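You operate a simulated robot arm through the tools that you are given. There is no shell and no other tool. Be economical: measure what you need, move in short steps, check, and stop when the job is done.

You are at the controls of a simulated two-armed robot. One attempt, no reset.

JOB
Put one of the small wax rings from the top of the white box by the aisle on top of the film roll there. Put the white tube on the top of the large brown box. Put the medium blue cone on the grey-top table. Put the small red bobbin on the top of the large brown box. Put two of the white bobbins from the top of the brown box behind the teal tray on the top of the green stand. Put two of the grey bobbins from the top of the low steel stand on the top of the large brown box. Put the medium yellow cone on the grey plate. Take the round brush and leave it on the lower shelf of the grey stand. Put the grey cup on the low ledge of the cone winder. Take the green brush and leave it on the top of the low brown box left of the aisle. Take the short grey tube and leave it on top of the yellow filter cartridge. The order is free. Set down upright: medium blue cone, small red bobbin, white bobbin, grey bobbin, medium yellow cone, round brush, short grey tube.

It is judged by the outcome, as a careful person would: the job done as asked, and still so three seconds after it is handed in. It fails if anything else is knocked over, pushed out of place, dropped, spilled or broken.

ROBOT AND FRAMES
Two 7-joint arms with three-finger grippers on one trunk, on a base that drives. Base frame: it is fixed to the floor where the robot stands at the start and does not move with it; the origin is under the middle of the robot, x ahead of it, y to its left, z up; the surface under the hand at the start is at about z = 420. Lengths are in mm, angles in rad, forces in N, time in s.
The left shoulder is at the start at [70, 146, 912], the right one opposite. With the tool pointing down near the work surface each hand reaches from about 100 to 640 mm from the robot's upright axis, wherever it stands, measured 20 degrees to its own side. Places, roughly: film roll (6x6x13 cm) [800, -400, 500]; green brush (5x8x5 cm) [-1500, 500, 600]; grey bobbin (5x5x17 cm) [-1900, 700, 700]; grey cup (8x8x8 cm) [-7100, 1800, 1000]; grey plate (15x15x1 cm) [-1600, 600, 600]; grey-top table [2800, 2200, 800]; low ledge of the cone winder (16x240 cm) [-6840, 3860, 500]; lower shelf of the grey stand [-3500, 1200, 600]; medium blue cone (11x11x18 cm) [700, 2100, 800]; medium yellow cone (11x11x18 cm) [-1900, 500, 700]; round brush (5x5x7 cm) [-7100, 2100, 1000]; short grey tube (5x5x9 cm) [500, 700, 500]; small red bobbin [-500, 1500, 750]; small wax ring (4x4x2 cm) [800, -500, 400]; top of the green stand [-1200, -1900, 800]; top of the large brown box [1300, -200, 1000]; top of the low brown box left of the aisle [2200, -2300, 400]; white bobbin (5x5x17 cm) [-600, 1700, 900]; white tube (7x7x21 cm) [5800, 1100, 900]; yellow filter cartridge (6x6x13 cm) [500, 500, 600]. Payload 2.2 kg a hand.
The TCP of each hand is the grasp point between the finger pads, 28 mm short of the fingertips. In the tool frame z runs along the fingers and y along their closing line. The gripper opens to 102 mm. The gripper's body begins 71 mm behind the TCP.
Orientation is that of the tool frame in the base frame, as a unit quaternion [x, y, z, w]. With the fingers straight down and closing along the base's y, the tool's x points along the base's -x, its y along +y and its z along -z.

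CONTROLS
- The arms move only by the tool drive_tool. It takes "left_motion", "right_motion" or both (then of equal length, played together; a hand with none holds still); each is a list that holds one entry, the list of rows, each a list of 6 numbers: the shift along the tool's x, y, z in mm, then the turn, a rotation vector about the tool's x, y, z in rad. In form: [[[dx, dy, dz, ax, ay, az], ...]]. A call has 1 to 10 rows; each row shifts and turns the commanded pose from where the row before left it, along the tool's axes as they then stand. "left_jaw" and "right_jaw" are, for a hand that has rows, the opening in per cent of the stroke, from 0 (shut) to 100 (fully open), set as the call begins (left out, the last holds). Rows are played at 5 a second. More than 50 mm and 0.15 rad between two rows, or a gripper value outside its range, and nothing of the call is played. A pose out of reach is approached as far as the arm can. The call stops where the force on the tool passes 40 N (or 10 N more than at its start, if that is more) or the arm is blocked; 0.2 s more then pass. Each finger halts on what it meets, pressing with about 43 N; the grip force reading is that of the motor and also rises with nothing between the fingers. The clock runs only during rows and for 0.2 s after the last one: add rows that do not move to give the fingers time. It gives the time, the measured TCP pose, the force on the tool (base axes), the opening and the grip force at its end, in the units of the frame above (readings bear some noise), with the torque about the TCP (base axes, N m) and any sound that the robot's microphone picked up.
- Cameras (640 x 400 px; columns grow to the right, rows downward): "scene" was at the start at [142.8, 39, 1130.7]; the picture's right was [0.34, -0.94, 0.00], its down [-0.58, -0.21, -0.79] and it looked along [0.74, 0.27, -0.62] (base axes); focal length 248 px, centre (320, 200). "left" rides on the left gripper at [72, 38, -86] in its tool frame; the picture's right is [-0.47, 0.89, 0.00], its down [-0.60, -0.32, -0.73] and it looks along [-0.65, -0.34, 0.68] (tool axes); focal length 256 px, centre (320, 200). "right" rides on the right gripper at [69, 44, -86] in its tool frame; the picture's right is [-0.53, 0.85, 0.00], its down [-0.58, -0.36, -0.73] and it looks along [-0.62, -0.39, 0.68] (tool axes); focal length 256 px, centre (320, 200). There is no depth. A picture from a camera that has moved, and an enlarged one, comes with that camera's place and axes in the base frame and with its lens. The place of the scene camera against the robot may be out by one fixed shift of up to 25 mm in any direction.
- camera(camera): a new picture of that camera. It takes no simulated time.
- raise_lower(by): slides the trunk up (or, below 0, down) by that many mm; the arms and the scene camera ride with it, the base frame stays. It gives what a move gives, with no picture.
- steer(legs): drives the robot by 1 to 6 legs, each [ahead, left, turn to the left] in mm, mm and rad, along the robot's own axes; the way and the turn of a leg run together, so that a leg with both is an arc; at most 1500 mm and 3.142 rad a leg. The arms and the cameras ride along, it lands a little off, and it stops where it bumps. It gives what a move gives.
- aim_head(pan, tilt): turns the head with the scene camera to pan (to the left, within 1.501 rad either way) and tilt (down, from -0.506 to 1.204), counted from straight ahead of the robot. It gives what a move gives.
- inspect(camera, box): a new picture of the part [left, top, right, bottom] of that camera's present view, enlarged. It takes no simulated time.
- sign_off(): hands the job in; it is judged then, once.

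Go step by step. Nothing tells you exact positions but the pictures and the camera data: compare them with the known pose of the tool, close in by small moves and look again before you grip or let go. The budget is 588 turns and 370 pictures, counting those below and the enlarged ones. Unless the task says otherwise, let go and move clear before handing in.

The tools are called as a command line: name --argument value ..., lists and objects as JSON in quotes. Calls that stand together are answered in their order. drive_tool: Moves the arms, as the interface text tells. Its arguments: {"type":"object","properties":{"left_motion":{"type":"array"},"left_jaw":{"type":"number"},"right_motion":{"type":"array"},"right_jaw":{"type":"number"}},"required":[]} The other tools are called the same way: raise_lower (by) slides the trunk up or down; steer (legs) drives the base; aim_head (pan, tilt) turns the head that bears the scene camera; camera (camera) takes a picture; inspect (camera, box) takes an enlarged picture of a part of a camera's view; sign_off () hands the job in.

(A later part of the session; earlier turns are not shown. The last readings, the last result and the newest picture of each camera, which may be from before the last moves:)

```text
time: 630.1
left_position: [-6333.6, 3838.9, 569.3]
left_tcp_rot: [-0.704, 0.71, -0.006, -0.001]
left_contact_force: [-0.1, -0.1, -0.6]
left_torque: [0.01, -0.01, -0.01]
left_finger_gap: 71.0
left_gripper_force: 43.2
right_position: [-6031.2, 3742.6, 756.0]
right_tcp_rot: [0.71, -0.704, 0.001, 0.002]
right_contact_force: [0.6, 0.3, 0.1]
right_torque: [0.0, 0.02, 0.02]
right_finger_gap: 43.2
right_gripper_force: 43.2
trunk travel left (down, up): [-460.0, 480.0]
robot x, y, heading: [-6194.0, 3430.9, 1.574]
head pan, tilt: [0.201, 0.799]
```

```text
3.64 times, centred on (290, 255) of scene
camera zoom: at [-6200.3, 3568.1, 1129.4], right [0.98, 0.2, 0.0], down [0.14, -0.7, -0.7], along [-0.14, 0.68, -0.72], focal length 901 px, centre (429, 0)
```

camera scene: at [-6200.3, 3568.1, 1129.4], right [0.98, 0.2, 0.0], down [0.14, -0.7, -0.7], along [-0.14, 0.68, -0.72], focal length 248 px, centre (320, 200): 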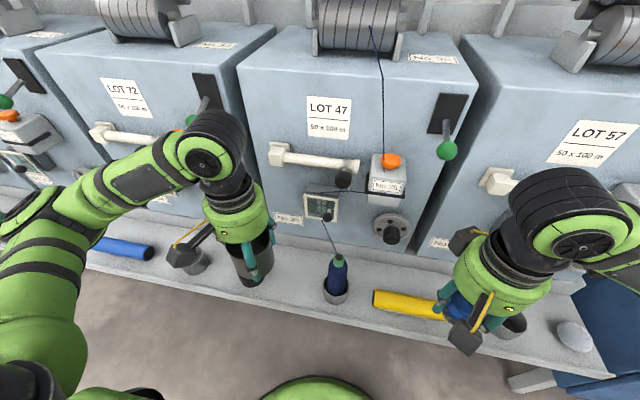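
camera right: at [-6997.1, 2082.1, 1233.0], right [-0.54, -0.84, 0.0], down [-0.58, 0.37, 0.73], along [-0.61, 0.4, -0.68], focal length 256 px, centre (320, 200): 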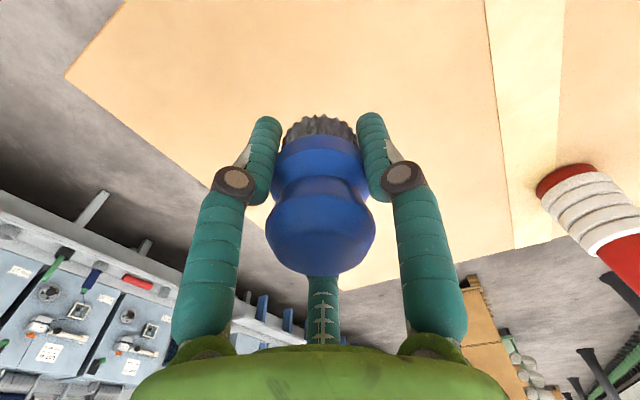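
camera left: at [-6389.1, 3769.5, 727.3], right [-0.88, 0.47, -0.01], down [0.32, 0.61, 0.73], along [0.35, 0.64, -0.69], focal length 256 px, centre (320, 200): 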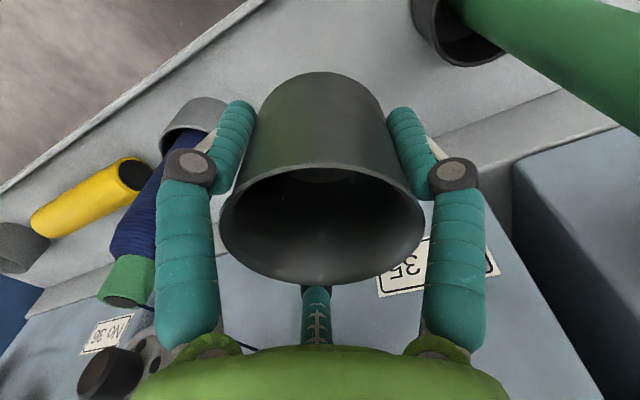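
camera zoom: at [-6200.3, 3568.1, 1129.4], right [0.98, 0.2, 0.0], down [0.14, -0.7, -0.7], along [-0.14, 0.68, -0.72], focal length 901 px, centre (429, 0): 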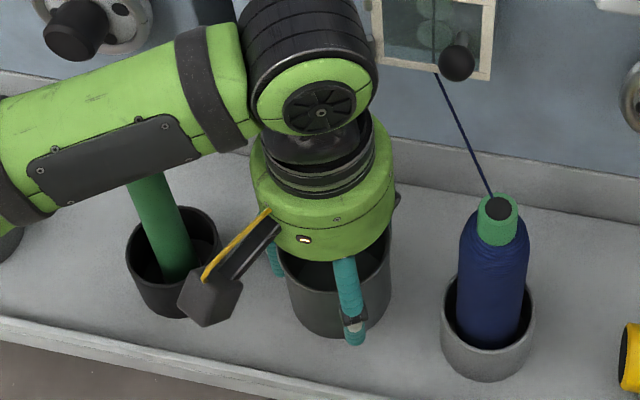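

drive_tool --left_motion '[[[0, 0, 3, 0, 0, 0]]]'

drive_tool --left_motion '[[[0, 0, 3, 0, 0, 0]]]'

drive_tool --left_motion '[[[0, 0, 2, 0, 0, 0]]]'

```text
time: 630.5
left_position: [-6332.6, 3840.0, 566.7]
left_tcp_rot: [-0.704, 0.71, -0.005, -0.002]
left_contact_force: [-0.4, 0.4, -0.6]
left_torque: [0.01, 0.0, 0.01]
left_finger_gap: 70.8
left_gripper_force: 43.2
right_position: [-6030.7, 3742.4, 756.2]
right_tcp_rot: [0.71, -0.704, 0.002, 0.0]
right_contact_force: [0.0, -0.3, -0.3]
right_torque: [0.0, -0.03, 0.01]
right_finger_gap: 43.1
right_gripper_force: 43.2
trunk travel left (down, up): [-460.0, 480.0]
robot x, y, heading: [-6196.3, 3431.1, 1.569]
head pan, tilt: [0.201, 0.799]
```

```text
time: 630.9
left_position: [-6333.4, 3839.7, 563.8]
left_tcp_rot: [-0.704, 0.71, -0.007, -0.001]
left_contact_force: [-0.7, 0.4, -0.4]
left_torque: [0.03, -0.02, -0.03]
left_finger_gap: 70.5
left_gripper_force: 43.1
right_position: [-6032.5, 3742.7, 756.4]
right_tcp_rot: [0.71, -0.704, 0.001, 0.001]
right_contact_force: [0.4, -0.3, -1.6]
right_torque: [0.02, -0.01, 0.01]
right_finger_gap: 43.0
right_gripper_force: 43.1
trunk travel left (down, up): [-460.0, 480.0]
robot x, y, heading: [-6198.4, 3433.2, 1.573]
head pan, tilt: [0.201, 0.799]
```

```text
time: 631.3
left_position: [-6333.4, 3838.4, 561.7]
left_tcp_rot: [-0.704, 0.71, -0.005, -0.001]
left_contact_force: [0.6, 0.1, -0.9]
left_torque: [0.03, -0.04, 0.0]
left_finger_gap: 70.9
left_gripper_force: 43.4
right_position: [-6031.7, 3742.6, 757.8]
right_tcp_rot: [0.711, -0.704, 0.001, 0.001]
right_contact_force: [-0.3, 0.0, -1.0]
right_torque: [-0.02, 0.0, 0.02]
right_finger_gap: 43.1
right_gripper_force: 43.1
trunk travel left (down, up): [-460.0, 480.0]
robot x, y, heading: [-6195.4, 3430.2, 1.569]
head pan, tilt: [0.201, 0.799]
```

drive_tool --left_motion '[[[0, 0, 2, 0, 0, 0]]]'

drive_tool --left_motion '[[[0, 0, 2, 0, 0, 0]]]'

drive_tool --left_motion '[[[0, 0, 2, 0, 0, 0]]]'

inspect --camera "scene" --box '[220, 200, 360, 310]'

```text
time: 631.7
left_position: [-6332.5, 3840.3, 559.2]
left_tcp_rot: [-0.704, 0.71, -0.005, -0.002]
left_contact_force: [0.0, 0.1, -0.8]
left_torque: [0.01, -0.01, 0.02]
left_finger_gap: 71.1
left_gripper_force: 42.9
right_position: [-6032.9, 3741.2, 755.6]
right_tcp_rot: [0.71, -0.704, 0.002, 0.001]
right_contact_force: [0.4, 1.0, 0.3]
right_torque: [-0.02, 0.03, 0.02]
right_finger_gap: 43.0
right_gripper_force: 43.2
trunk travel left (down, up): [-460.0, 480.0]
robot x, y, heading: [-6194.3, 3428.5, 1.572]
head pan, tilt: [0.201, 0.799]
```

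```text
time: 632.1
left_position: [-6332.7, 3839.2, 557.5]
left_tcp_rot: [-0.704, 0.71, -0.006, -0.001]
left_contact_force: [-0.3, -0.3, -1.7]
left_torque: [-0.01, -0.02, 0.01]
left_finger_gap: 71.1
left_gripper_force: 43.3
right_position: [-6031.8, 3741.2, 756.9]
right_tcp_rot: [0.71, -0.704, 0.001, 0.001]
right_contact_force: [-0.4, 0.0, 0.0]
right_torque: [0.03, 0.02, -0.02]
right_finger_gap: 42.9
right_gripper_force: 42.6
trunk travel left (down, up): [-460.0, 480.0]
robot x, y, heading: [-6195.3, 3430.1, 1.567]
head pan, tilt: [0.201, 0.799]
```

```text
time: 632.5
left_position: [-6333.1, 3840.0, 554.6]
left_tcp_rot: [-0.704, 0.71, -0.007, -0.002]
left_contact_force: [0.1, -1.0, -1.4]
left_torque: [-0.02, 0.04, -0.01]
left_finger_gap: 71.1
left_gripper_force: 42.3
right_position: [-6032.4, 3741.6, 756.1]
right_tcp_rot: [0.71, -0.704, 0.002, 0.0]
right_contact_force: [0.2, 0.6, -0.4]
right_torque: [-0.06, 0.02, 0.02]
right_finger_gap: 43.3
right_gripper_force: 43.0
trunk travel left (down, up): [-460.0, 480.0]
robot x, y, heading: [-6192.6, 3431.9, 1.574]
head pan, tilt: [0.201, 0.799]
```

```text
3.64 times, centred on (290, 255) of scene
camera zoom: at [-6200.3, 3568.1, 1129.4], right [0.98, 0.2, 0.0], down [0.14, -0.7, -0.7], along [-0.14, 0.68, -0.72], focal length 901 px, centre (429, 0)
```

zoom: 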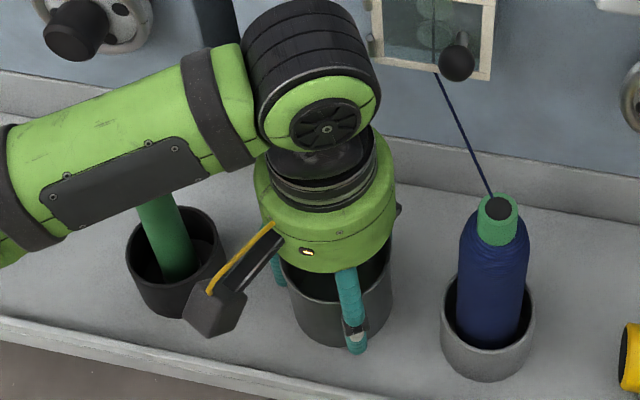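

drive_tool --left_motion '[[[0, 0, 2.5, 0, 0, 0]]]'

drive_tool --left_motion '[[[0, 0, 2.5, 0, 0, 0]]]'

drive_tool --left_motion '[[[0, 0, 2.5, 0, 0, 0]]]'

```text
time: 632.9
left_position: [-6332.3, 3840.7, 552.1]
left_tcp_rot: [-0.704, 0.71, -0.006, -0.002]
left_contact_force: [-0.5, -0.7, -1.0]
left_torque: [-0.02, -0.03, -0.02]
left_finger_gap: 70.9
left_gripper_force: 43.4
right_position: [-6032.5, 3742.7, 757.9]
right_tcp_rot: [0.71, -0.704, 0.002, 0.0]
right_contact_force: [0.5, 0.6, 0.5]
right_torque: [0.01, 0.01, 0.01]
right_finger_gap: 43.1
right_gripper_force: 42.9
trunk travel left (down, up): [-460.0, 480.0]
robot x, y, heading: [-6194.7, 3431.4, 1.577]
head pan, tilt: [0.201, 0.799]
```

```text
time: 633.3
left_position: [-6331.4, 3838.2, 549.7]
left_tcp_rot: [-0.705, 0.709, -0.005, -0.002]
left_contact_force: [-0.3, 0.2, -1.0]
left_torque: [0.01, 0.01, 0.0]
left_finger_gap: 70.9
left_gripper_force: 43.5
right_position: [-6032.1, 3742.8, 757.6]
right_tcp_rot: [0.71, -0.704, 0.001, 0.001]
right_contact_force: [-0.4, -0.2, -0.2]
right_torque: [0.01, 0.0, 0.02]
right_finger_gap: 43.2
right_gripper_force: 43.0
trunk travel left (down, up): [-460.0, 480.0]
robot x, y, heading: [-6197.1, 3427.8, 1.57]
head pan, tilt: [0.201, 0.799]
```

```text
time: 633.7
left_position: [-6332.3, 3839.4, 548.2]
left_tcp_rot: [-0.704, 0.71, -0.006, -0.001]
left_contact_force: [0.3, 0.1, -0.2]
left_torque: [0.01, 0.02, 0.04]
left_finger_gap: 70.7
left_gripper_force: 42.6
right_position: [-6032.8, 3741.9, 756.6]
right_tcp_rot: [0.71, -0.704, 0.002, 0.001]
right_contact_force: [-0.1, -0.5, 0.7]
right_torque: [-0.02, 0.0, 0.02]
right_finger_gap: 43.1
right_gripper_force: 42.7
trunk travel left (down, up): [-460.0, 480.0]
robot x, y, heading: [-6193.3, 3432.5, 1.568]
head pan, tilt: [0.201, 0.799]
```

drive_tool --left_motion '[[[0, 0, 2.5, 0, 0, 0]]]'

drive_tool --left_motion '[[[0, 0, 2.5, 0, 0, 0]]]'

inspect --camera "scene" --box '[220, 200, 360, 310]'

```text
time: 634.1
left_position: [-6332.9, 3840.2, 544.4]
left_tcp_rot: [-0.704, 0.71, -0.006, 0.0]
left_contact_force: [0.2, 0.1, -1.0]
left_torque: [0.02, -0.01, 0.0]
left_finger_gap: 71.3
left_gripper_force: 43.0
right_position: [-6032.5, 3742.9, 757.4]
right_tcp_rot: [0.71, -0.704, 0.0, 0.001]
right_contact_force: [-0.1, -0.1, -0.3]
right_torque: [0.01, -0.04, -0.01]
right_finger_gap: 43.1
right_gripper_force: 43.5
trunk travel left (down, up): [-460.0, 480.0]
robot x, y, heading: [-6197.0, 3431.0, 1.574]
head pan, tilt: [0.201, 0.799]
```

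```text
time: 634.5
left_position: [-6332.2, 3838.4, 543.3]
left_tcp_rot: [-0.704, 0.711, -0.006, -0.002]
left_contact_force: [-0.4, 0.3, -1.5]
left_torque: [-0.01, 0.02, 0.03]
left_finger_gap: 71.0
left_gripper_force: 43.3
right_position: [-6031.3, 3742.2, 757.2]
right_tcp_rot: [0.71, -0.704, 0.001, 0.002]
right_contact_force: [0.0, 0.4, -0.7]
right_torque: [0.02, -0.02, 0.01]
right_finger_gap: 43.1
right_gripper_force: 42.6
trunk travel left (down, up): [-460.0, 480.0]
robot x, y, heading: [-6193.7, 3430.3, 1.574]
head pan, tilt: [0.201, 0.799]
```

```text
3.64 times, centred on (290, 255) of scene
camera zoom: at [-6200.3, 3568.1, 1129.4], right [0.98, 0.2, 0.0], down [0.14, -0.7, -0.7], along [-0.14, 0.68, -0.72], focal length 901 px, centre (429, 0)
```

zoom: 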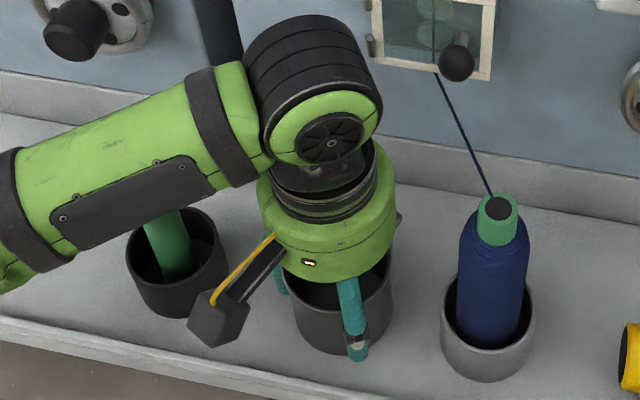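

drive_tool --left_motion '[[[0, 0, 3, 0, 0, 0]]]'

drive_tool --left_motion '[[[0, 0, 3, 0, 0, 0]]]'

drive_tool --left_motion '[[[0, 0, 2, 0, 0, 0]]]'

drive_tool --left_motion '[[[0, 0, 2, 0, 0, 0]]]'

```text
time: 634.9
left_position: [-6333.2, 3839.4, 539.8]
left_tcp_rot: [-0.705, 0.71, -0.006, 0.0]
left_contact_force: [-0.4, -1.2, 7.2]
left_torque: [0.12, 0.16, 0.05]
left_finger_gap: 70.9
left_gripper_force: 42.8
right_position: [-6032.0, 3742.1, 756.2]
right_tcp_rot: [0.71, -0.704, 0.001, 0.001]
right_contact_force: [0.5, 0.2, -0.4]
right_torque: [0.03, 0.02, 0.04]
right_finger_gap: 43.0
right_gripper_force: 43.0
trunk travel left (down, up): [-460.0, 480.0]
robot x, y, heading: [-6193.6, 3427.6, 1.578]
head pan, tilt: [0.201, 0.799]
```

```text
time: 635.3
left_position: [-6332.6, 3838.5, 541.0]
left_tcp_rot: [-0.705, 0.71, -0.004, 0.001]
left_contact_force: [-2.2, -5.1, 25.3]
left_torque: [0.27, 0.71, 0.19]
left_finger_gap: 71.0
left_gripper_force: 43.1
right_position: [-6031.4, 3739.4, 759.7]
right_tcp_rot: [0.71, -0.704, -0.001, 0.001]
right_contact_force: [0.3, 0.0, -1.0]
right_torque: [-0.01, 0.01, 0.0]
right_finger_gap: 42.9
right_gripper_force: 43.5
trunk travel left (down, up): [-460.0, 480.0]
robot x, y, heading: [-6197.1, 3435.3, 1.578]
head pan, tilt: [0.201, 0.799]
```

```text
time: 635.7
left_position: [-6333.2, 3839.0, 537.8]
left_tcp_rot: [-0.704, 0.71, -0.003, 0.001]
left_contact_force: [-2.2, -1.9, 32.7]
left_torque: [-0.15, 0.52, 0.31]
left_finger_gap: 71.3
left_gripper_force: 43.2
right_position: [-6032.0, 3739.7, 758.1]
right_tcp_rot: [0.71, -0.704, -0.001, 0.001]
right_contact_force: [-0.3, -0.5, -1.5]
right_torque: [0.0, 0.0, 0.04]
right_finger_gap: 43.0
right_gripper_force: 42.8
trunk travel left (down, up): [-460.0, 480.0]
robot x, y, heading: [-6193.5, 3430.0, 1.571]
head pan, tilt: [0.201, 0.799]
```

```text
time: 636.1
left_position: [-6332.1, 3839.6, 534.9]
left_tcp_rot: [-0.705, 0.709, -0.003, 0.001]
left_contact_force: [-2.0, 0.2, 31.1]
left_torque: [0.0, 0.45, 0.16]
left_finger_gap: 70.8
left_gripper_force: 42.9
right_position: [-6031.0, 3740.3, 757.3]
right_tcp_rot: [0.71, -0.704, 0.0, 0.001]
right_contact_force: [0.0, -0.2, -0.8]
right_torque: [-0.03, 0.02, 0.0]
right_finger_gap: 43.0
right_gripper_force: 42.7
trunk travel left (down, up): [-460.0, 480.0]
robot x, y, heading: [-6194.2, 3430.9, 1.576]
head pan, tilt: [0.201, 0.799]
```

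drive_tool --left_motion '[[[0, 0, -4, 0, 0, 0], [0, 0, 0, 0, 0, 0]]]'

inspect --camera "scene" --box '[220, 200, 360, 310]'

```text
time: 636.7
left_position: [-6332.1, 3836.5, 536.2]
left_tcp_rot: [-0.704, 0.711, -0.007, -0.004]
left_contact_force: [1.0, 1.2, 5.8]
left_torque: [0.28, -0.01, -0.04]
left_finger_gap: 70.5
left_gripper_force: 42.9
right_position: [-6032.1, 3742.1, 757.0]
right_tcp_rot: [0.71, -0.704, 0.001, 0.0]
right_contact_force: [0.3, -0.2, 0.1]
right_torque: [-0.02, -0.01, 0.01]
right_finger_gap: 43.1
right_gripper_force: 43.4
trunk travel left (down, up): [-460.0, 480.0]
robot x, y, heading: [-6193.5, 3430.9, 1.571]
head pan, tilt: [0.201, 0.799]
```

```text
3.64 times, centred on (290, 255) of scene
camera zoom: at [-6200.0, 3567.6, 1129.2], right [0.98, 0.2, 0.0], down [0.14, -0.7, -0.7], along [-0.14, 0.68, -0.72], focal length 901 px, centre (429, 0)
```

zoom: 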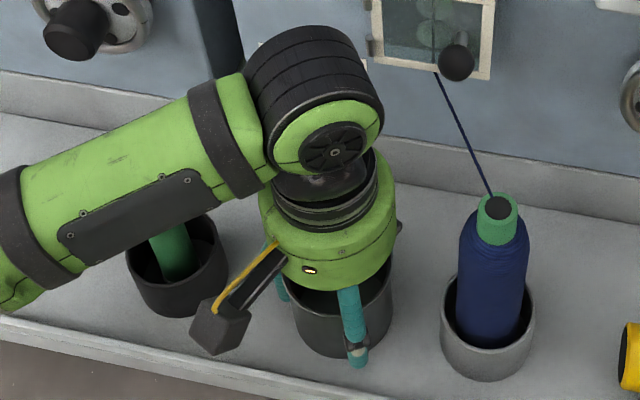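

Good contact. Releasing the cup and lifting.

drive_tool --left_motion '[[[0, 0, 0, 0, 0, 0], [0, 0, 0, 0, 0, 0], [0, 0, -10, 0, 0, 0], [0, 0, -30, 0, 0, 0], [0, 0, -45, 0, 0, 0], [0, 0, -45, 0, 0, 0], [0, 0, -45, 0, 0, 0], [40, 0, 0, 0, 0, 0], [40, 0, 0, 0, 0, 0]]]' --left_jaw 92

inspect --camera "scene" --box '[180, 180, 400, 330]'

```text
time: 638.7
left_position: [-6334.6, 3760.4, 712.1]
left_tcp_rot: [-0.704, 0.71, -0.005, -0.002]
left_contact_force: [-0.8, 0.6, -0.9]
left_torque: [0.04, 0.01, 0.01]
left_finger_gap: 94.1
left_gripper_force: 0.0
right_position: [-6031.8, 3742.8, 757.5]
right_tcp_rot: [0.71, -0.704, 0.0, 0.001]
right_contact_force: [0.2, 0.4, -1.2]
right_torque: [-0.01, 0.02, 0.01]
right_finger_gap: 42.9
right_gripper_force: 43.3
trunk travel left (down, up): [-460.0, 480.0]
robot x, y, heading: [-6195.6, 3428.5, 1.573]
head pan, tilt: [0.201, 0.799]
```

```text
2.67 times, centred on (290, 255) of scene
camera zoom: at [-6200.2, 3567.6, 1129.5], right [0.98, 0.2, 0.0], down [0.14, -0.7, -0.7], along [-0.14, 0.68, -0.72], focal length 661 px, centre (400, 53)
```

zoom: 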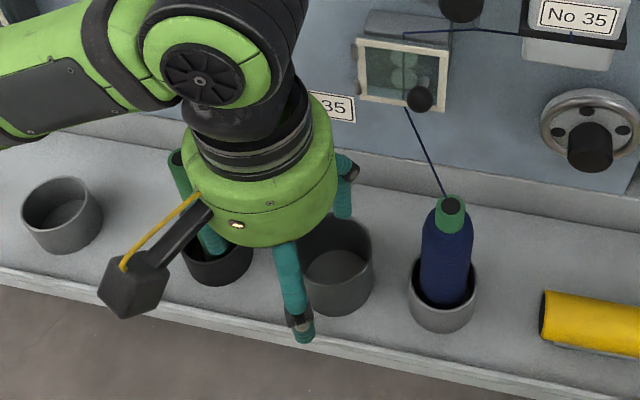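

The cup stands on the ledge. Next I'll take the round brush to the grey stand.

steer --legs '[[-160, 0, 0], [0, 0, -1.571], [1480, 0, 0], [770, 0, 0], [0, -1200, 0]]'

aim_head --pan -1.1 --tilt 0.55

camera --camera "scene"

```text
time: 648.3
left_position: [-4903.0, 3390.1, 713.5]
left_tcp_rot: [0.014, 1.0, -0.002, -0.002]
left_contact_force: [-0.4, -0.4, 0.7]
left_torque: [0.0, -0.01, 0.0]
left_finger_gap: 94.1
left_gripper_force: 0.0
right_position: [-4924.3, 3083.9, 763.5]
right_tcp_rot: [0.01, 1.0, 0.0, 0.014]
right_contact_force: [-0.5, 0.5, 0.2]
right_torque: [0.02, 0.02, -0.02]
right_finger_gap: 43.3
right_gripper_force: 42.9
trunk travel left (down, up): [-460.0, 480.0]
robot x, y, heading: [-5231.3, 3256.2, -0.016]
head pan, tilt: [0.201, 0.799]
stopped in leg 3: the robot was blocked; the commanded pose is now the measured one
```

```text
time: 649.8
left_position: [-4902.7, 3390.4, 714.3]
left_tcp_rot: [0.012, 1.0, -0.004, -0.002]
left_contact_force: [0.2, -0.2, 0.1]
left_torque: [0.0, 0.01, 0.0]
left_finger_gap: 94.1
left_gripper_force: 0.1
right_position: [-4923.5, 3085.2, 763.3]
right_tcp_rot: [0.007, 1.0, 0.0, 0.013]
right_contact_force: [-0.9, -0.1, -0.4]
right_torque: [0.0, -0.01, -0.04]
right_finger_gap: 42.9
right_gripper_force: 43.0
trunk travel left (down, up): [-460.0, 480.0]
robot x, y, heading: [-5226.9, 3257.3, -0.016]
head pan, tilt: [-1.1, 0.55]
```

```text
167 pictures are left
camera scene: at [-5137.3, 3185.8, 1151.5], right [-0.9, -0.44, -0.01], down [-0.22, 0.47, -0.85], along [0.38, -0.77, -0.52], focal length 248 px, centre (320, 200)
```

scene: 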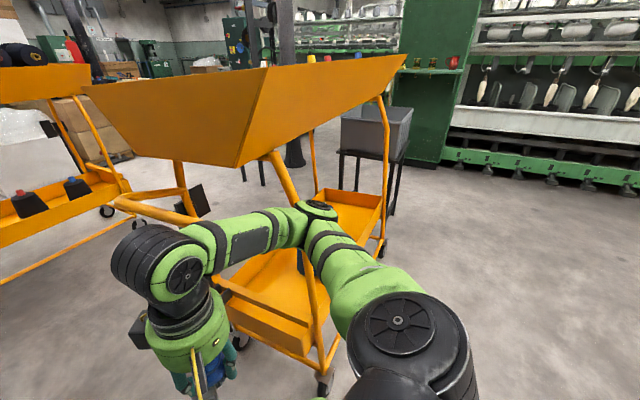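

The right arm met the trolley because the trunk is now low. I'll back off, raise the trunk and pass higher and further left.

steer --legs '[[-120, 0, 0.016], [0, 60, 0]]'

raise_lower --by 400

camera --camera "scene"

```text
time: 651.6
left_position: [-5019.4, 3456.7, 710.6]
left_tcp_rot: [0.004, 1.0, -0.004, -0.007]
left_contact_force: [-0.5, 0.3, 0.6]
left_torque: [-0.04, -0.01, -0.01]
left_finger_gap: 93.7
left_gripper_force: 0.0
right_position: [-5033.9, 3151.9, 762.3]
right_tcp_rot: [0.0, 1.0, 0.0, 0.01]
right_contact_force: [0.5, 0.5, -0.6]
right_torque: [-0.09, -0.01, -0.01]
right_finger_gap: 43.0
right_gripper_force: 42.9
trunk travel left (down, up): [-460.0, 480.0]
robot x, y, heading: [-5348.3, 3315.6, -0.0]
head pan, tilt: [-1.1, 0.55]
```

```text
time: 655.4
left_position: [-5019.1, 3456.0, 1111.2]
left_tcp_rot: [0.004, 1.0, -0.004, -0.006]
left_contact_force: [0.8, -0.8, -0.2]
left_torque: [0.0, -0.01, -0.02]
left_finger_gap: 93.8
left_gripper_force: 0.1
right_position: [-5033.8, 3151.2, 1161.8]
right_tcp_rot: [0.001, 1.0, 0.0, 0.01]
right_contact_force: [0.1, -1.0, -0.3]
right_torque: [0.01, -0.01, -0.01]
right_finger_gap: 42.9
right_gripper_force: 43.7
trunk travel left (down, up): [-860.0, 80.0]
robot x, y, heading: [-5346.3, 3319.6, 0.001]
head pan, tilt: [-1.1, 0.55]
```

```text
166 pictures are left
camera scene: at [-5246.7, 3247.1, 1550.8], right [-0.89, -0.46, 0.0], down [-0.24, 0.47, -0.85], along [0.39, -0.76, -0.52], focal length 248 px, centre (320, 200)
```

scene: 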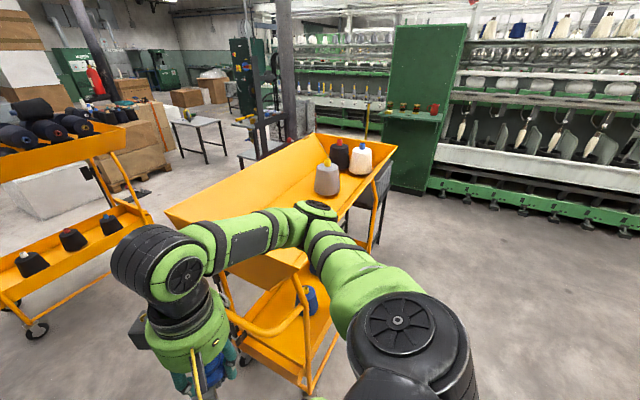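

steer --legs '[[1430, 0, 0], [0, -1280, 0]]'

camera --camera "scene"

```text
time: 668.7
left_position: [-3583.5, 2170.5, 1112.0]
left_tcp_rot: [0.006, 1.0, -0.004, -0.006]
left_contact_force: [0.4, 0.4, 0.8]
left_torque: [-0.04, -0.01, -0.02]
left_finger_gap: 93.7
left_gripper_force: 0.1
right_position: [-3599.9, 1864.8, 1161.5]
right_tcp_rot: [0.001, 1.0, 0.0, 0.009]
right_contact_force: [0.2, 0.4, -0.9]
right_torque: [0.03, -0.02, 0.0]
right_finger_gap: 43.2
right_gripper_force: 42.8
trunk travel left (down, up): [-860.0, 80.0]
robot x, y, heading: [-3914.1, 2033.5, 0.002]
head pan, tilt: [-1.1, 0.55]
```

```text
165 pictures are left
camera scene: at [-3811.3, 1962.5, 1550.8], right [-0.89, -0.45, 0.0], down [-0.24, 0.47, -0.85], along [0.39, -0.76, -0.52], focal length 248 px, centre (320, 200)
```

scene: 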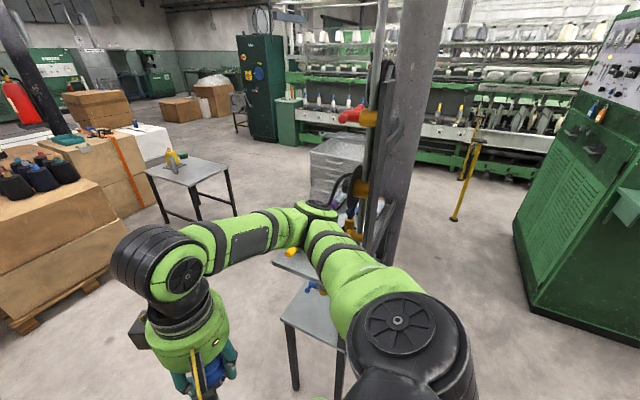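

steer --legs '[[0, 0, -1.571], [0, 510, 0]]'

aim_head --pan 0 --tilt 0.75

camera --camera "scene"

```text
time: 675.5
left_position: [-3268.3, 1696.9, 1110.8]
left_tcp_rot: [0.713, 0.701, 0.002, -0.007]
left_contact_force: [-0.3, -0.1, -0.1]
left_torque: [-0.03, -0.03, -0.04]
left_finger_gap: 93.4
left_gripper_force: 0.1
right_position: [-3572.0, 1713.5, 1160.7]
right_tcp_rot: [0.71, 0.704, -0.007, 0.008]
right_contact_force: [0.6, -0.2, 0.0]
right_torque: [0.02, 0.02, 0.0]
right_finger_gap: 43.1
right_gripper_force: 43.3
trunk travel left (down, up): [-860.0, 80.0]
robot x, y, heading: [-3402.1, 2026.7, -1.575]
head pan, tilt: [-1.1, 0.55]
```

```text
time: 676.8
left_position: [-3265.8, 1698.7, 1110.3]
left_tcp_rot: [0.714, 0.701, 0.001, -0.006]
left_contact_force: [-0.2, 0.4, 0.1]
left_torque: [0.02, 0.01, 0.0]
left_finger_gap: 93.8
left_gripper_force: 0.1
right_position: [-3569.8, 1714.7, 1162.9]
right_tcp_rot: [0.711, 0.703, -0.007, 0.007]
right_contact_force: [-0.1, 0.9, 0.3]
right_torque: [0.0, -0.03, 0.02]
right_finger_gap: 43.3
right_gripper_force: 43.1
trunk travel left (down, up): [-860.0, 80.0]
robot x, y, heading: [-3403.6, 2027.7, -1.582]
head pan, tilt: [0.0, 0.75]
```

```text
164 pictures are left
camera scene: at [-3390.5, 1905.7, 1533.4], right [-1.0, 0.01, 0.0], down [0.0, 0.68, -0.73], along [-0.01, -0.73, -0.68], focal length 248 px, centre (320, 200)
```

scene: 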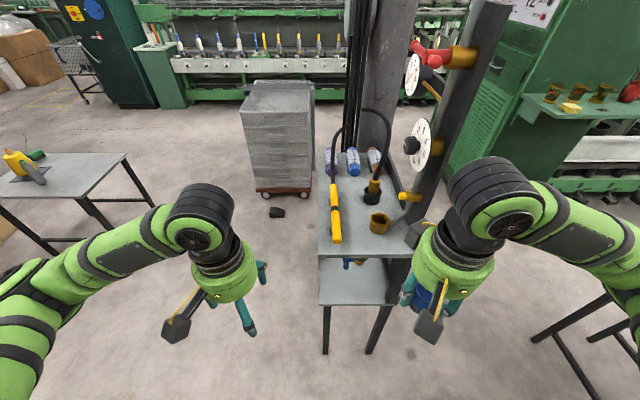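

inspect --camera "scene" --box '[280, 140, 440, 370]'

camera --camera "right"

camera --camera "left"

```text
1.74 times, centred on (360, 255) of scene
camera zoom: at [-3390.5, 1905.7, 1533.4], right [-1.0, 0.01, 0.0], down [0.0, 0.68, -0.73], along [-0.01, -0.73, -0.68], focal length 431 px, centre (250, 104)
```

zoom: 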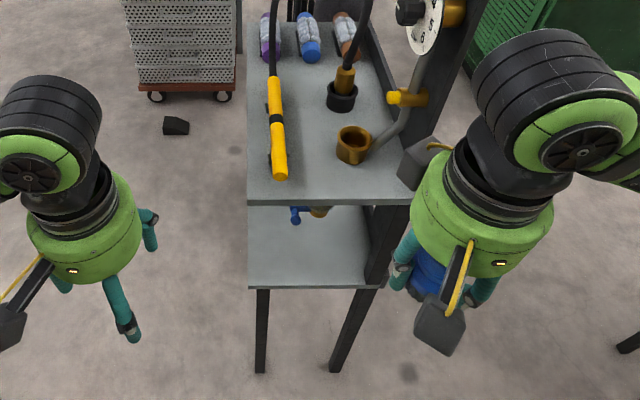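

```text
162 pictures are left
camera right: at [-3525.5, 1784.9, 1246.0], right [0.84, -0.54, 0.01], down [-0.37, -0.56, 0.74], along [-0.4, -0.63, -0.67], focal length 256 px, centre (320, 200)
```

right: 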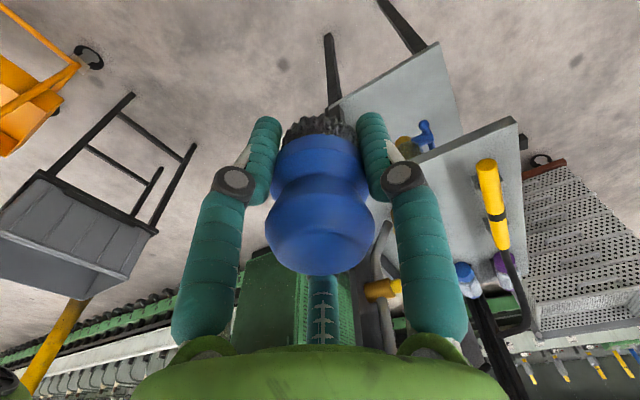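

```text
161 pictures are left
camera left: at [-3226.5, 1768.6, 1197.7], right [0.88, -0.48, -0.01], down [-0.32, -0.61, 0.73], along [-0.36, -0.63, -0.69], focal length 256 px, centre (320, 200)
```

left: 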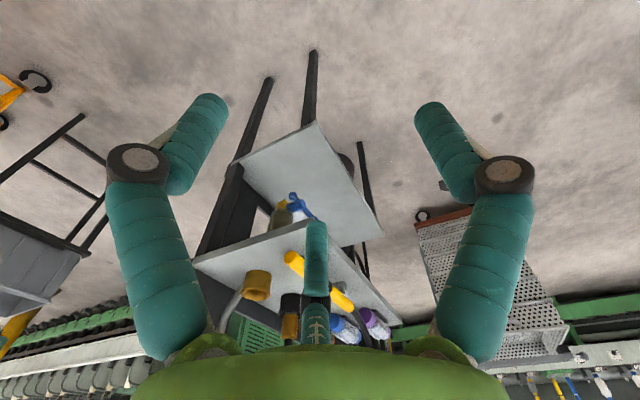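

The lower shelf (z≈638) lies under the upper one (z≈945), so a vertical hand will not fit; I need to hold the brush with the hand pitched forward. I'll set the brush down on the steel stand's free corner and re-grip it tilted.

steer --legs '[[0, 0, 1.575], [980, 0, 0], [0, -1400, 0]]'

raise_lower --by -330

camera --camera "scene"

```text
time: 681.2
left_position: [-3068.8, 2162.0, 1112.5]
left_tcp_rot: [0.01, 1.0, -0.002, -0.005]
left_contact_force: [0.4, -0.6, 0.6]
left_torque: [-0.06, -0.04, -0.02]
left_finger_gap: 93.8
left_gripper_force: 0.1
right_position: [-3085.9, 1857.8, 1160.7]
right_tcp_rot: [0.003, 1.0, 0.002, 0.009]
right_contact_force: [-0.2, 0.1, -1.1]
right_torque: [0.0, -0.03, -0.01]
right_finger_gap: 43.3
right_gripper_force: 43.1
trunk travel left (down, up): [-860.0, 80.0]
robot x, y, heading: [-3404.9, 2024.5, -0.001]
head pan, tilt: [0.0, 0.75]
stopped in leg 1: the robot was blocked; the commanded pose is now the measured one
```

```text
time: 682.8
left_position: [-3052.5, 2156.0, 1039.4]
left_tcp_rot: [-0.009, 0.993, 0.014, 0.116]
left_contact_force: [0.8, 0.2, -0.6]
left_torque: [-0.01, -0.01, 0.02]
left_finger_gap: 93.9
left_gripper_force: 0.0
right_position: [-3110.2, 1841.9, 1019.5]
right_tcp_rot: [-0.001, 1.0, 0.012, 0.022]
right_contact_force: [0.1, 0.0, -1.2]
right_torque: [0.01, 0.01, 0.0]
right_finger_gap: 43.2
right_gripper_force: 43.3
trunk travel left (down, up): [-715.0, 225.0]
robot x, y, heading: [-3403.1, 2029.8, 0.002]
head pan, tilt: [0.0, 0.75]
stopped: the arm was blocked; the commanded pose is now the measured one
```

```text
160 pictures are left
camera scene: at [-3289.9, 2009.8, 1390.0], right [0.0, -1.0, -0.02], down [-0.66, 0.02, -0.75], along [0.75, 0.02, -0.66], focal length 248 px, centre (320, 200)
```

scene: 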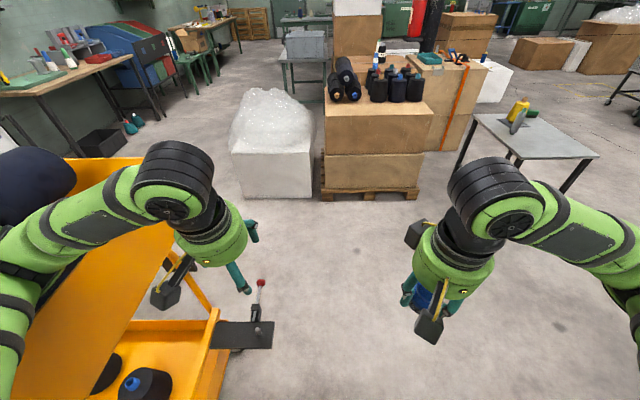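

The turn was stopped by the trolley and the left arm came down on it. I'll raise the trunk again at once and move clear.

raise_lower --by 180

camera --camera "scene"

aim_head --pan 1.0 --tilt 0.7

camera --camera "scene"

```text
time: 684.8
left_position: [-3030.8, 2173.2, 1204.1]
left_tcp_rot: [-0.002, 0.995, 0.001, 0.098]
left_contact_force: [0.5, -0.8, -0.5]
left_torque: [-0.05, -0.06, 0.03]
left_finger_gap: 93.9
left_gripper_force: 0.0
right_position: [-3086.8, 1863.3, 1196.9]
right_tcp_rot: [0.001, 1.0, 0.0, 0.01]
right_contact_force: [-0.1, -0.2, -1.1]
right_torque: [-0.03, -0.05, -0.05]
right_finger_gap: 43.4
right_gripper_force: 42.7
trunk travel left (down, up): [-895.0, 45.0]
robot x, y, heading: [-3399.7, 2027.5, 0.003]
head pan, tilt: [0.0, 0.75]
```

```text
159 pictures are left
camera scene: at [-3257.1, 2038.9, 1568.1], right [0.0, -1.0, 0.0], down [-0.68, 0.0, -0.73], along [0.73, 0.0, -0.68], focal length 248 px, centre (320, 200)
```

scene: 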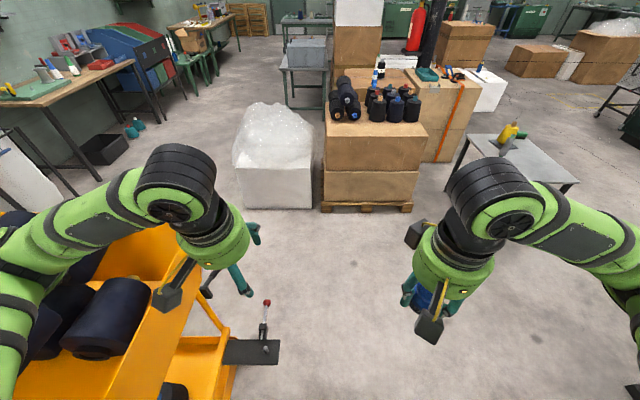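

```text
time: 686.1
left_position: [-3030.9, 2172.9, 1204.9]
left_tcp_rot: [-0.004, 0.995, 0.002, 0.099]
left_contact_force: [0.2, -0.4, -0.1]
left_torque: [0.05, 0.0, 0.0]
left_finger_gap: 93.7
left_gripper_force: 0.0
right_position: [-3087.9, 1862.4, 1196.1]
right_tcp_rot: [0.0, 1.0, 0.0, 0.01]
right_contact_force: [-0.2, -0.4, -0.6]
right_torque: [0.0, 0.0, -0.01]
right_finger_gap: 43.0
right_gripper_force: 42.9
trunk travel left (down, up): [-895.0, 45.0]
robot x, y, heading: [-3402.1, 2028.1, 0.003]
head pan, tilt: [1.0, 0.7]
```

```text
158 pictures are left
camera scene: at [-3293.7, 2110.6, 1572.4], right [0.84, -0.54, 0.0], down [-0.35, -0.54, -0.76], along [0.41, 0.64, -0.64], focal length 248 px, centre (320, 200)
```

scene: 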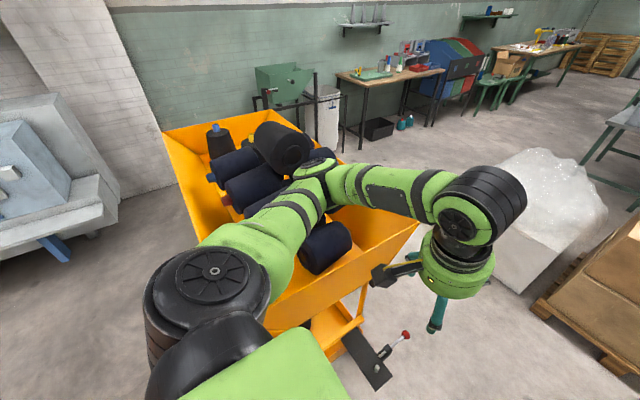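

steer --legs '[[0, -130, 0], [980, 0, 0]]'

camera --camera "scene"

```text
time: 692.1
left_position: [-2054.9, 2049.4, 1204.7]
left_tcp_rot: [-0.006, 0.995, 0.001, 0.099]
left_contact_force: [0.0, 0.0, -0.5]
left_torque: [0.0, -0.02, 0.01]
left_finger_gap: 94.0
left_gripper_force: 0.1
right_position: [-2107.5, 1739.3, 1196.4]
right_tcp_rot: [-0.003, 1.0, 0.0, 0.01]
right_contact_force: [-1.0, -0.8, -0.8]
right_torque: [0.02, 0.02, 0.01]
right_finger_gap: 43.2
right_gripper_force: 43.1
trunk travel left (down, up): [-895.0, 45.0]
robot x, y, heading: [-2425.3, 1904.3, 0.012]
head pan, tilt: [1.0, 0.7]
```

```text
157 pictures are left
camera scene: at [-2317.6, 1985.3, 1572.5], right [0.85, -0.53, 0.0], down [-0.34, -0.54, -0.77], along [0.41, 0.65, -0.64], focal length 248 px, centre (320, 200)
```

scene: 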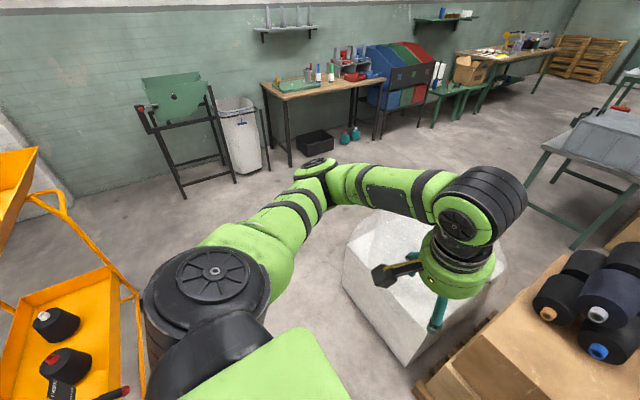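

drive_tool --left_motion '[[[0, 0, 0, 0, 0.1, 0], [0, 0, 0, 0, 0.097, 0], [20, 0, 0, 0, 0, 0]]]'

steer --legs '[[0, -1320, -0.012]]'

aim_head --pan 0 --tilt 0.75

camera --camera "scene"

```text
time: 692.9
left_position: [-2075.4, 2050.6, 1205.4]
left_tcp_rot: [-0.008, 1.0, 0.001, 0.001]
left_contact_force: [-0.7, 0.2, -0.7]
left_torque: [-0.01, 0.01, 0.01]
left_finger_gap: 93.9
left_gripper_force: 0.2
right_position: [-2107.1, 1738.7, 1196.8]
right_tcp_rot: [-0.003, 1.0, 0.0, 0.01]
right_contact_force: [-0.7, 0.3, -1.5]
right_torque: [-0.01, -0.04, 0.02]
right_finger_gap: 42.9
right_gripper_force: 42.5
trunk travel left (down, up): [-895.0, 45.0]
robot x, y, heading: [-2423.9, 1902.4, 0.009]
head pan, tilt: [1.0, 0.7]
```

```text
time: 699.5
left_position: [-2065.2, 732.5, 1204.8]
left_tcp_rot: [-0.005, 1.0, 0.001, 0.0]
left_contact_force: [0.1, 0.3, 0.5]
left_torque: [0.02, 0.04, -0.01]
left_finger_gap: 93.9
left_gripper_force: 0.1
right_position: [-2101.6, 422.6, 1196.5]
right_tcp_rot: [-0.001, 1.0, 0.0, 0.011]
right_contact_force: [-0.6, -0.7, -0.3]
right_torque: [0.0, 0.0, 0.03]
right_finger_gap: 43.2
right_gripper_force: 42.7
trunk travel left (down, up): [-895.0, 45.0]
robot x, y, heading: [-2415.3, 584.0, 0.005]
head pan, tilt: [1.0, 0.7]
```

```text
time: 700.7
left_position: [-2066.1, 731.9, 1205.3]
left_tcp_rot: [-0.004, 1.0, 0.0, -0.001]
left_contact_force: [-0.7, 0.7, 0.1]
left_torque: [0.0, -0.02, 0.0]
left_finger_gap: 93.7
left_gripper_force: 0.0
right_position: [-2101.2, 421.6, 1195.9]
right_tcp_rot: [0.0, 1.0, 0.0, 0.009]
right_contact_force: [-0.3, -0.5, 0.9]
right_torque: [0.01, 0.03, -0.05]
right_finger_gap: 43.2
right_gripper_force: 42.9
trunk travel left (down, up): [-895.0, 45.0]
robot x, y, heading: [-2415.4, 585.7, -0.001]
head pan, tilt: [0.0, 0.75]
```

```text
156 pictures are left
camera scene: at [-2271.5, 597.6, 1568.1], right [0.0, -1.0, 0.0], down [-0.68, 0.0, -0.73], along [0.73, 0.0, -0.68], focal length 248 px, centre (320, 200)
```

scene: 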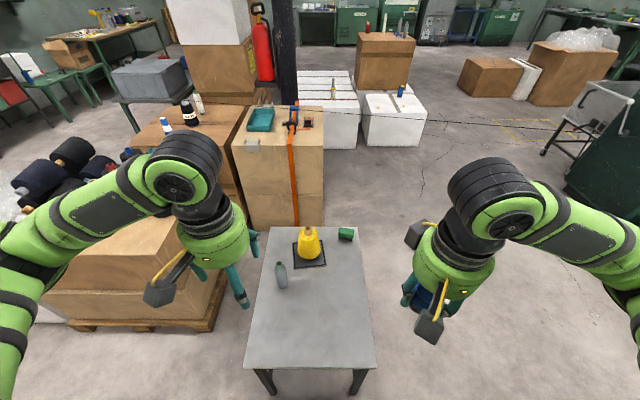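

raise_lower --by -380

drive_tool --right_motion '[[[-38, 22, 0, 0, 0, 0], [-38, 22, 0, 0, 0, 0], [-38, 22, 0, 0, 0, 0], [-36, 22, 0, 0, 0, 0], [0, 0, 40, 0, 0.02, 0], [0, 0, 40, 0, 0, 0], [0, 0, 40, 0, 0, 0], [0, 0, 0, 0, 0, 0]]]'

camera --camera "scene"

```text
time: 704.4
left_position: [-2065.7, 732.7, 825.1]
left_tcp_rot: [-0.005, 1.0, 0.002, 0.0]
left_contact_force: [0.6, 0.1, 0.9]
left_torque: [0.01, 0.03, -0.01]
left_finger_gap: 93.8
left_gripper_force: 0.0
right_position: [-2100.1, 421.2, 816.9]
right_tcp_rot: [-0.001, 1.0, 0.0, 0.009]
right_contact_force: [0.6, 0.3, -0.4]
right_torque: [0.04, 0.03, 0.0]
right_finger_gap: 42.9
right_gripper_force: 43.1
trunk travel left (down, up): [-515.0, 425.0]
robot x, y, heading: [-2416.2, 588.8, 0.002]
head pan, tilt: [0.0, 0.75]
```

```text
time: 706.2
left_position: [-2067.3, 730.3, 824.9]
left_tcp_rot: [-0.006, 1.0, 0.0, 0.0]
left_contact_force: [1.1, -1.7, 0.9]
left_torque: [-0.02, 0.03, 0.0]
left_finger_gap: 94.0
left_gripper_force: 0.0
right_position: [-1950.1, 508.7, 698.7]
right_tcp_rot: [-0.001, 1.0, 0.0, 0.0]
right_contact_force: [0.5, -0.1, 0.4]
right_torque: [0.03, 0.03, 0.01]
right_finger_gap: 43.0
right_gripper_force: 43.0
trunk travel left (down, up): [-515.0, 425.0]
robot x, y, heading: [-2410.9, 586.6, 0.002]
head pan, tilt: [0.0, 0.75]
```

```text
155 pictures are left
camera scene: at [-2271.7, 597.6, 1188.2], right [0.0, -1.0, 0.0], down [-0.68, 0.0, -0.73], along [0.73, 0.0, -0.68], focal length 248 px, centre (320, 200)
```

scene: 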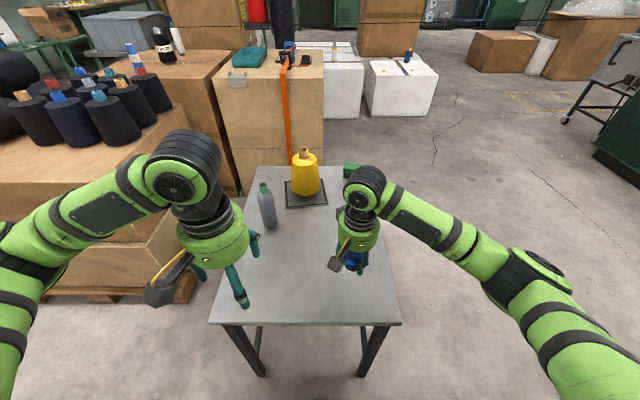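

drive_tool --right_motion '[[[0, 0, 20, 0, 0, 0], [0, 0, 20, 0, 0, 0], [0, 0, 0, 0, 0, 0]]]'

drive_tool --right_motion '[[[0, 0, 5, 0, 0, 0]]]'

drive_tool --right_motion '[[[0, 0, 3, 0, 0, 0]]]'

inspect --camera "scene" --box '[300, 180, 420, 290]'

```text
time: 707.0
left_position: [-2066.2, 732.6, 824.2]
left_tcp_rot: [-0.006, 1.0, 0.001, 0.0]
left_contact_force: [0.1, -0.4, -0.4]
left_torque: [-0.01, -0.04, -0.01]
left_finger_gap: 93.7
left_gripper_force: 0.1
right_position: [-1951.0, 510.4, 659.2]
right_tcp_rot: [-0.001, 1.0, 0.0, 0.0]
right_contact_force: [-0.1, -0.5, -0.4]
right_torque: [0.01, 0.02, 0.02]
right_finger_gap: 43.1
right_gripper_force: 43.0
trunk travel left (down, up): [-515.0, 425.0]
robot x, y, heading: [-2415.0, 587.1, 0.009]
head pan, tilt: [0.0, 0.75]
```

```text
time: 707.4
left_position: [-2065.6, 733.0, 824.4]
left_tcp_rot: [-0.005, 1.0, 0.0, 0.0]
left_contact_force: [-0.8, -0.2, 0.0]
left_torque: [0.02, 0.0, -0.02]
left_finger_gap: 93.7
left_gripper_force: 0.0
right_position: [-1950.3, 510.1, 653.3]
right_tcp_rot: [-0.001, 1.0, 0.0, -0.001]
right_contact_force: [-0.3, 0.4, -0.3]
right_torque: [-0.01, 0.0, 0.02]
right_finger_gap: 43.1
right_gripper_force: 42.8
trunk travel left (down, up): [-515.0, 425.0]
robot x, y, heading: [-2416.6, 590.5, 0.002]
head pan, tilt: [0.0, 0.75]
```

```text
time: 707.8
left_position: [-2065.5, 732.1, 825.4]
left_tcp_rot: [-0.006, 1.0, 0.001, 0.0]
left_contact_force: [-0.2, -0.1, 0.1]
left_torque: [0.01, 0.02, -0.02]
left_finger_gap: 94.1
left_gripper_force: 0.2
right_position: [-1950.3, 509.4, 651.1]
right_tcp_rot: [-0.001, 1.0, 0.0, -0.001]
right_contact_force: [0.2, 0.1, -1.3]
right_torque: [-0.03, -0.02, 0.0]
right_finger_gap: 43.3
right_gripper_force: 42.9
trunk travel left (down, up): [-515.0, 425.0]
robot x, y, heading: [-2419.6, 588.5, 0.002]
head pan, tilt: [0.0, 0.75]
```

```text
3.64 times, centred on (360, 235) of scene
camera zoom: at [-2271.5, 597.4, 1188.1], right [0.0, -1.0, 0.0], down [-0.68, 0.0, -0.73], along [0.73, 0.0, -0.68], focal length 901 px, centre (174, 73)
```

zoom: 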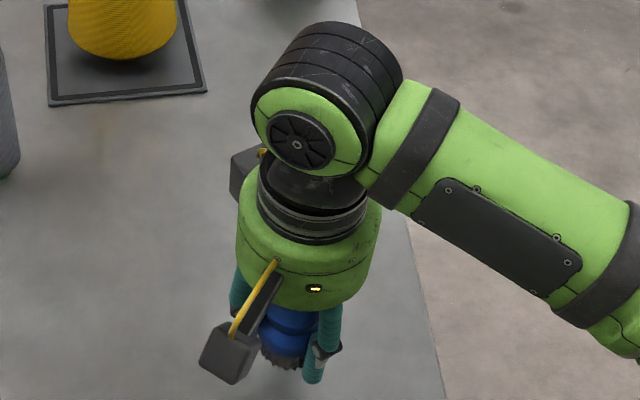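

drive_tool --right_motion '[[[0, 0, 3, 0, 0, 0]]]'

drive_tool --right_motion '[[[0, 0, 2.5, 0, 0, 0]]]'

drive_tool --right_motion '[[[0, 0, 2.5, 0, 0, 0]]]'

```text
time: 708.2
left_position: [-2066.5, 732.9, 824.9]
left_tcp_rot: [-0.005, 1.0, 0.002, 0.0]
left_contact_force: [0.5, 0.0, -0.1]
left_torque: [-0.01, -0.02, 0.0]
left_finger_gap: 93.6
left_gripper_force: 0.1
right_position: [-1950.8, 509.3, 649.3]
right_tcp_rot: [-0.001, 1.0, -0.001, -0.002]
right_contact_force: [0.1, 0.1, -0.5]
right_torque: [-0.03, -0.03, 0.0]
right_finger_gap: 43.0
right_gripper_force: 43.2
trunk travel left (down, up): [-515.0, 425.0]
robot x, y, heading: [-2414.3, 584.7, 0.005]
head pan, tilt: [0.0, 0.75]
```

```text
time: 708.6
left_position: [-2066.3, 731.7, 825.0]
left_tcp_rot: [-0.006, 1.0, 0.0, 0.0]
left_contact_force: [-0.3, 0.3, -0.6]
left_torque: [0.02, 0.0, 0.01]
left_finger_gap: 93.6
left_gripper_force: 0.2
right_position: [-1951.6, 509.6, 646.1]
right_tcp_rot: [-0.001, 1.0, -0.001, 0.0]
right_contact_force: [0.6, 0.3, -0.7]
right_torque: [0.03, 0.05, 0.02]
right_finger_gap: 43.2
right_gripper_force: 42.5
trunk travel left (down, up): [-515.0, 425.0]
robot x, y, heading: [-2413.8, 589.3, 0.005]
head pan, tilt: [0.0, 0.75]
```

```text
time: 709.0
left_position: [-2065.4, 732.2, 824.0]
left_tcp_rot: [-0.005, 1.0, 0.001, 0.001]
left_contact_force: [-0.2, -0.1, -0.4]
left_torque: [-0.01, 0.01, 0.01]
left_finger_gap: 93.9
left_gripper_force: 0.0
right_position: [-1950.3, 509.8, 642.4]
right_tcp_rot: [-0.001, 1.0, 0.0, -0.001]
right_contact_force: [0.3, -0.2, -1.2]
right_torque: [0.01, -0.01, 0.07]
right_finger_gap: 43.1
right_gripper_force: 42.9
trunk travel left (down, up): [-515.0, 425.0]
robot x, y, heading: [-2416.8, 589.0, 0.006]
head pan, tilt: [0.0, 0.75]
```

drive_tool --right_motion '[[[0, 0, 2.5, 0, 0, 0]]]'

drive_tool --right_motion '[[[0, 0, 2.5, 0, 0, 0]]]'

drive_tool --right_motion '[[[0, 0, 2, 0, 0, 0]]]'

```text
time: 709.4
left_position: [-2065.7, 731.5, 824.6]
left_tcp_rot: [-0.005, 1.0, 0.001, -0.001]
left_contact_force: [0.3, -0.7, 0.1]
left_torque: [0.03, 0.0, 0.0]
left_finger_gap: 94.0
left_gripper_force: 0.1
right_position: [-1950.2, 509.3, 641.2]
right_tcp_rot: [-0.001, 1.0, 0.0, 0.0]
right_contact_force: [-0.3, 0.3, -0.8]
right_torque: [0.03, 0.0, 0.0]
right_finger_gap: 43.1
right_gripper_force: 43.0
trunk travel left (down, up): [-515.0, 425.0]
robot x, y, heading: [-2416.5, 586.4, 0.0]
head pan, tilt: [0.0, 0.75]
```

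```text
time: 709.8
left_position: [-2067.3, 732.5, 825.6]
left_tcp_rot: [-0.006, 1.0, 0.001, 0.0]
left_contact_force: [-0.3, 0.2, 0.2]
left_torque: [0.0, 0.01, 0.03]
left_finger_gap: 93.7
left_gripper_force: 0.0
right_position: [-1950.9, 510.3, 637.9]
right_tcp_rot: [-0.001, 1.0, 0.0, -0.001]
right_contact_force: [-0.9, -0.2, -0.4]
right_torque: [-0.02, -0.01, 0.01]
right_finger_gap: 43.2
right_gripper_force: 43.2
trunk travel left (down, up): [-515.0, 425.0]
robot x, y, heading: [-2415.2, 586.4, 0.006]
head pan, tilt: [0.0, 0.75]
```

```text
time: 710.2
left_position: [-2066.3, 732.4, 826.1]
left_tcp_rot: [-0.005, 1.0, 0.001, 0.0]
left_contact_force: [-0.2, -0.4, -0.1]
left_torque: [0.0, -0.02, -0.01]
left_finger_gap: 93.8
left_gripper_force: 0.0
right_position: [-1950.1, 510.3, 636.8]
right_tcp_rot: [0.0, 1.0, 0.0, -0.002]
right_contact_force: [0.7, -0.1, -1.4]
right_torque: [0.01, 0.03, -0.01]
right_finger_gap: 43.0
right_gripper_force: 42.9
trunk travel left (down, up): [-515.0, 425.0]
robot x, y, heading: [-2410.9, 588.9, 0.005]
head pan, tilt: [0.0, 0.75]
```

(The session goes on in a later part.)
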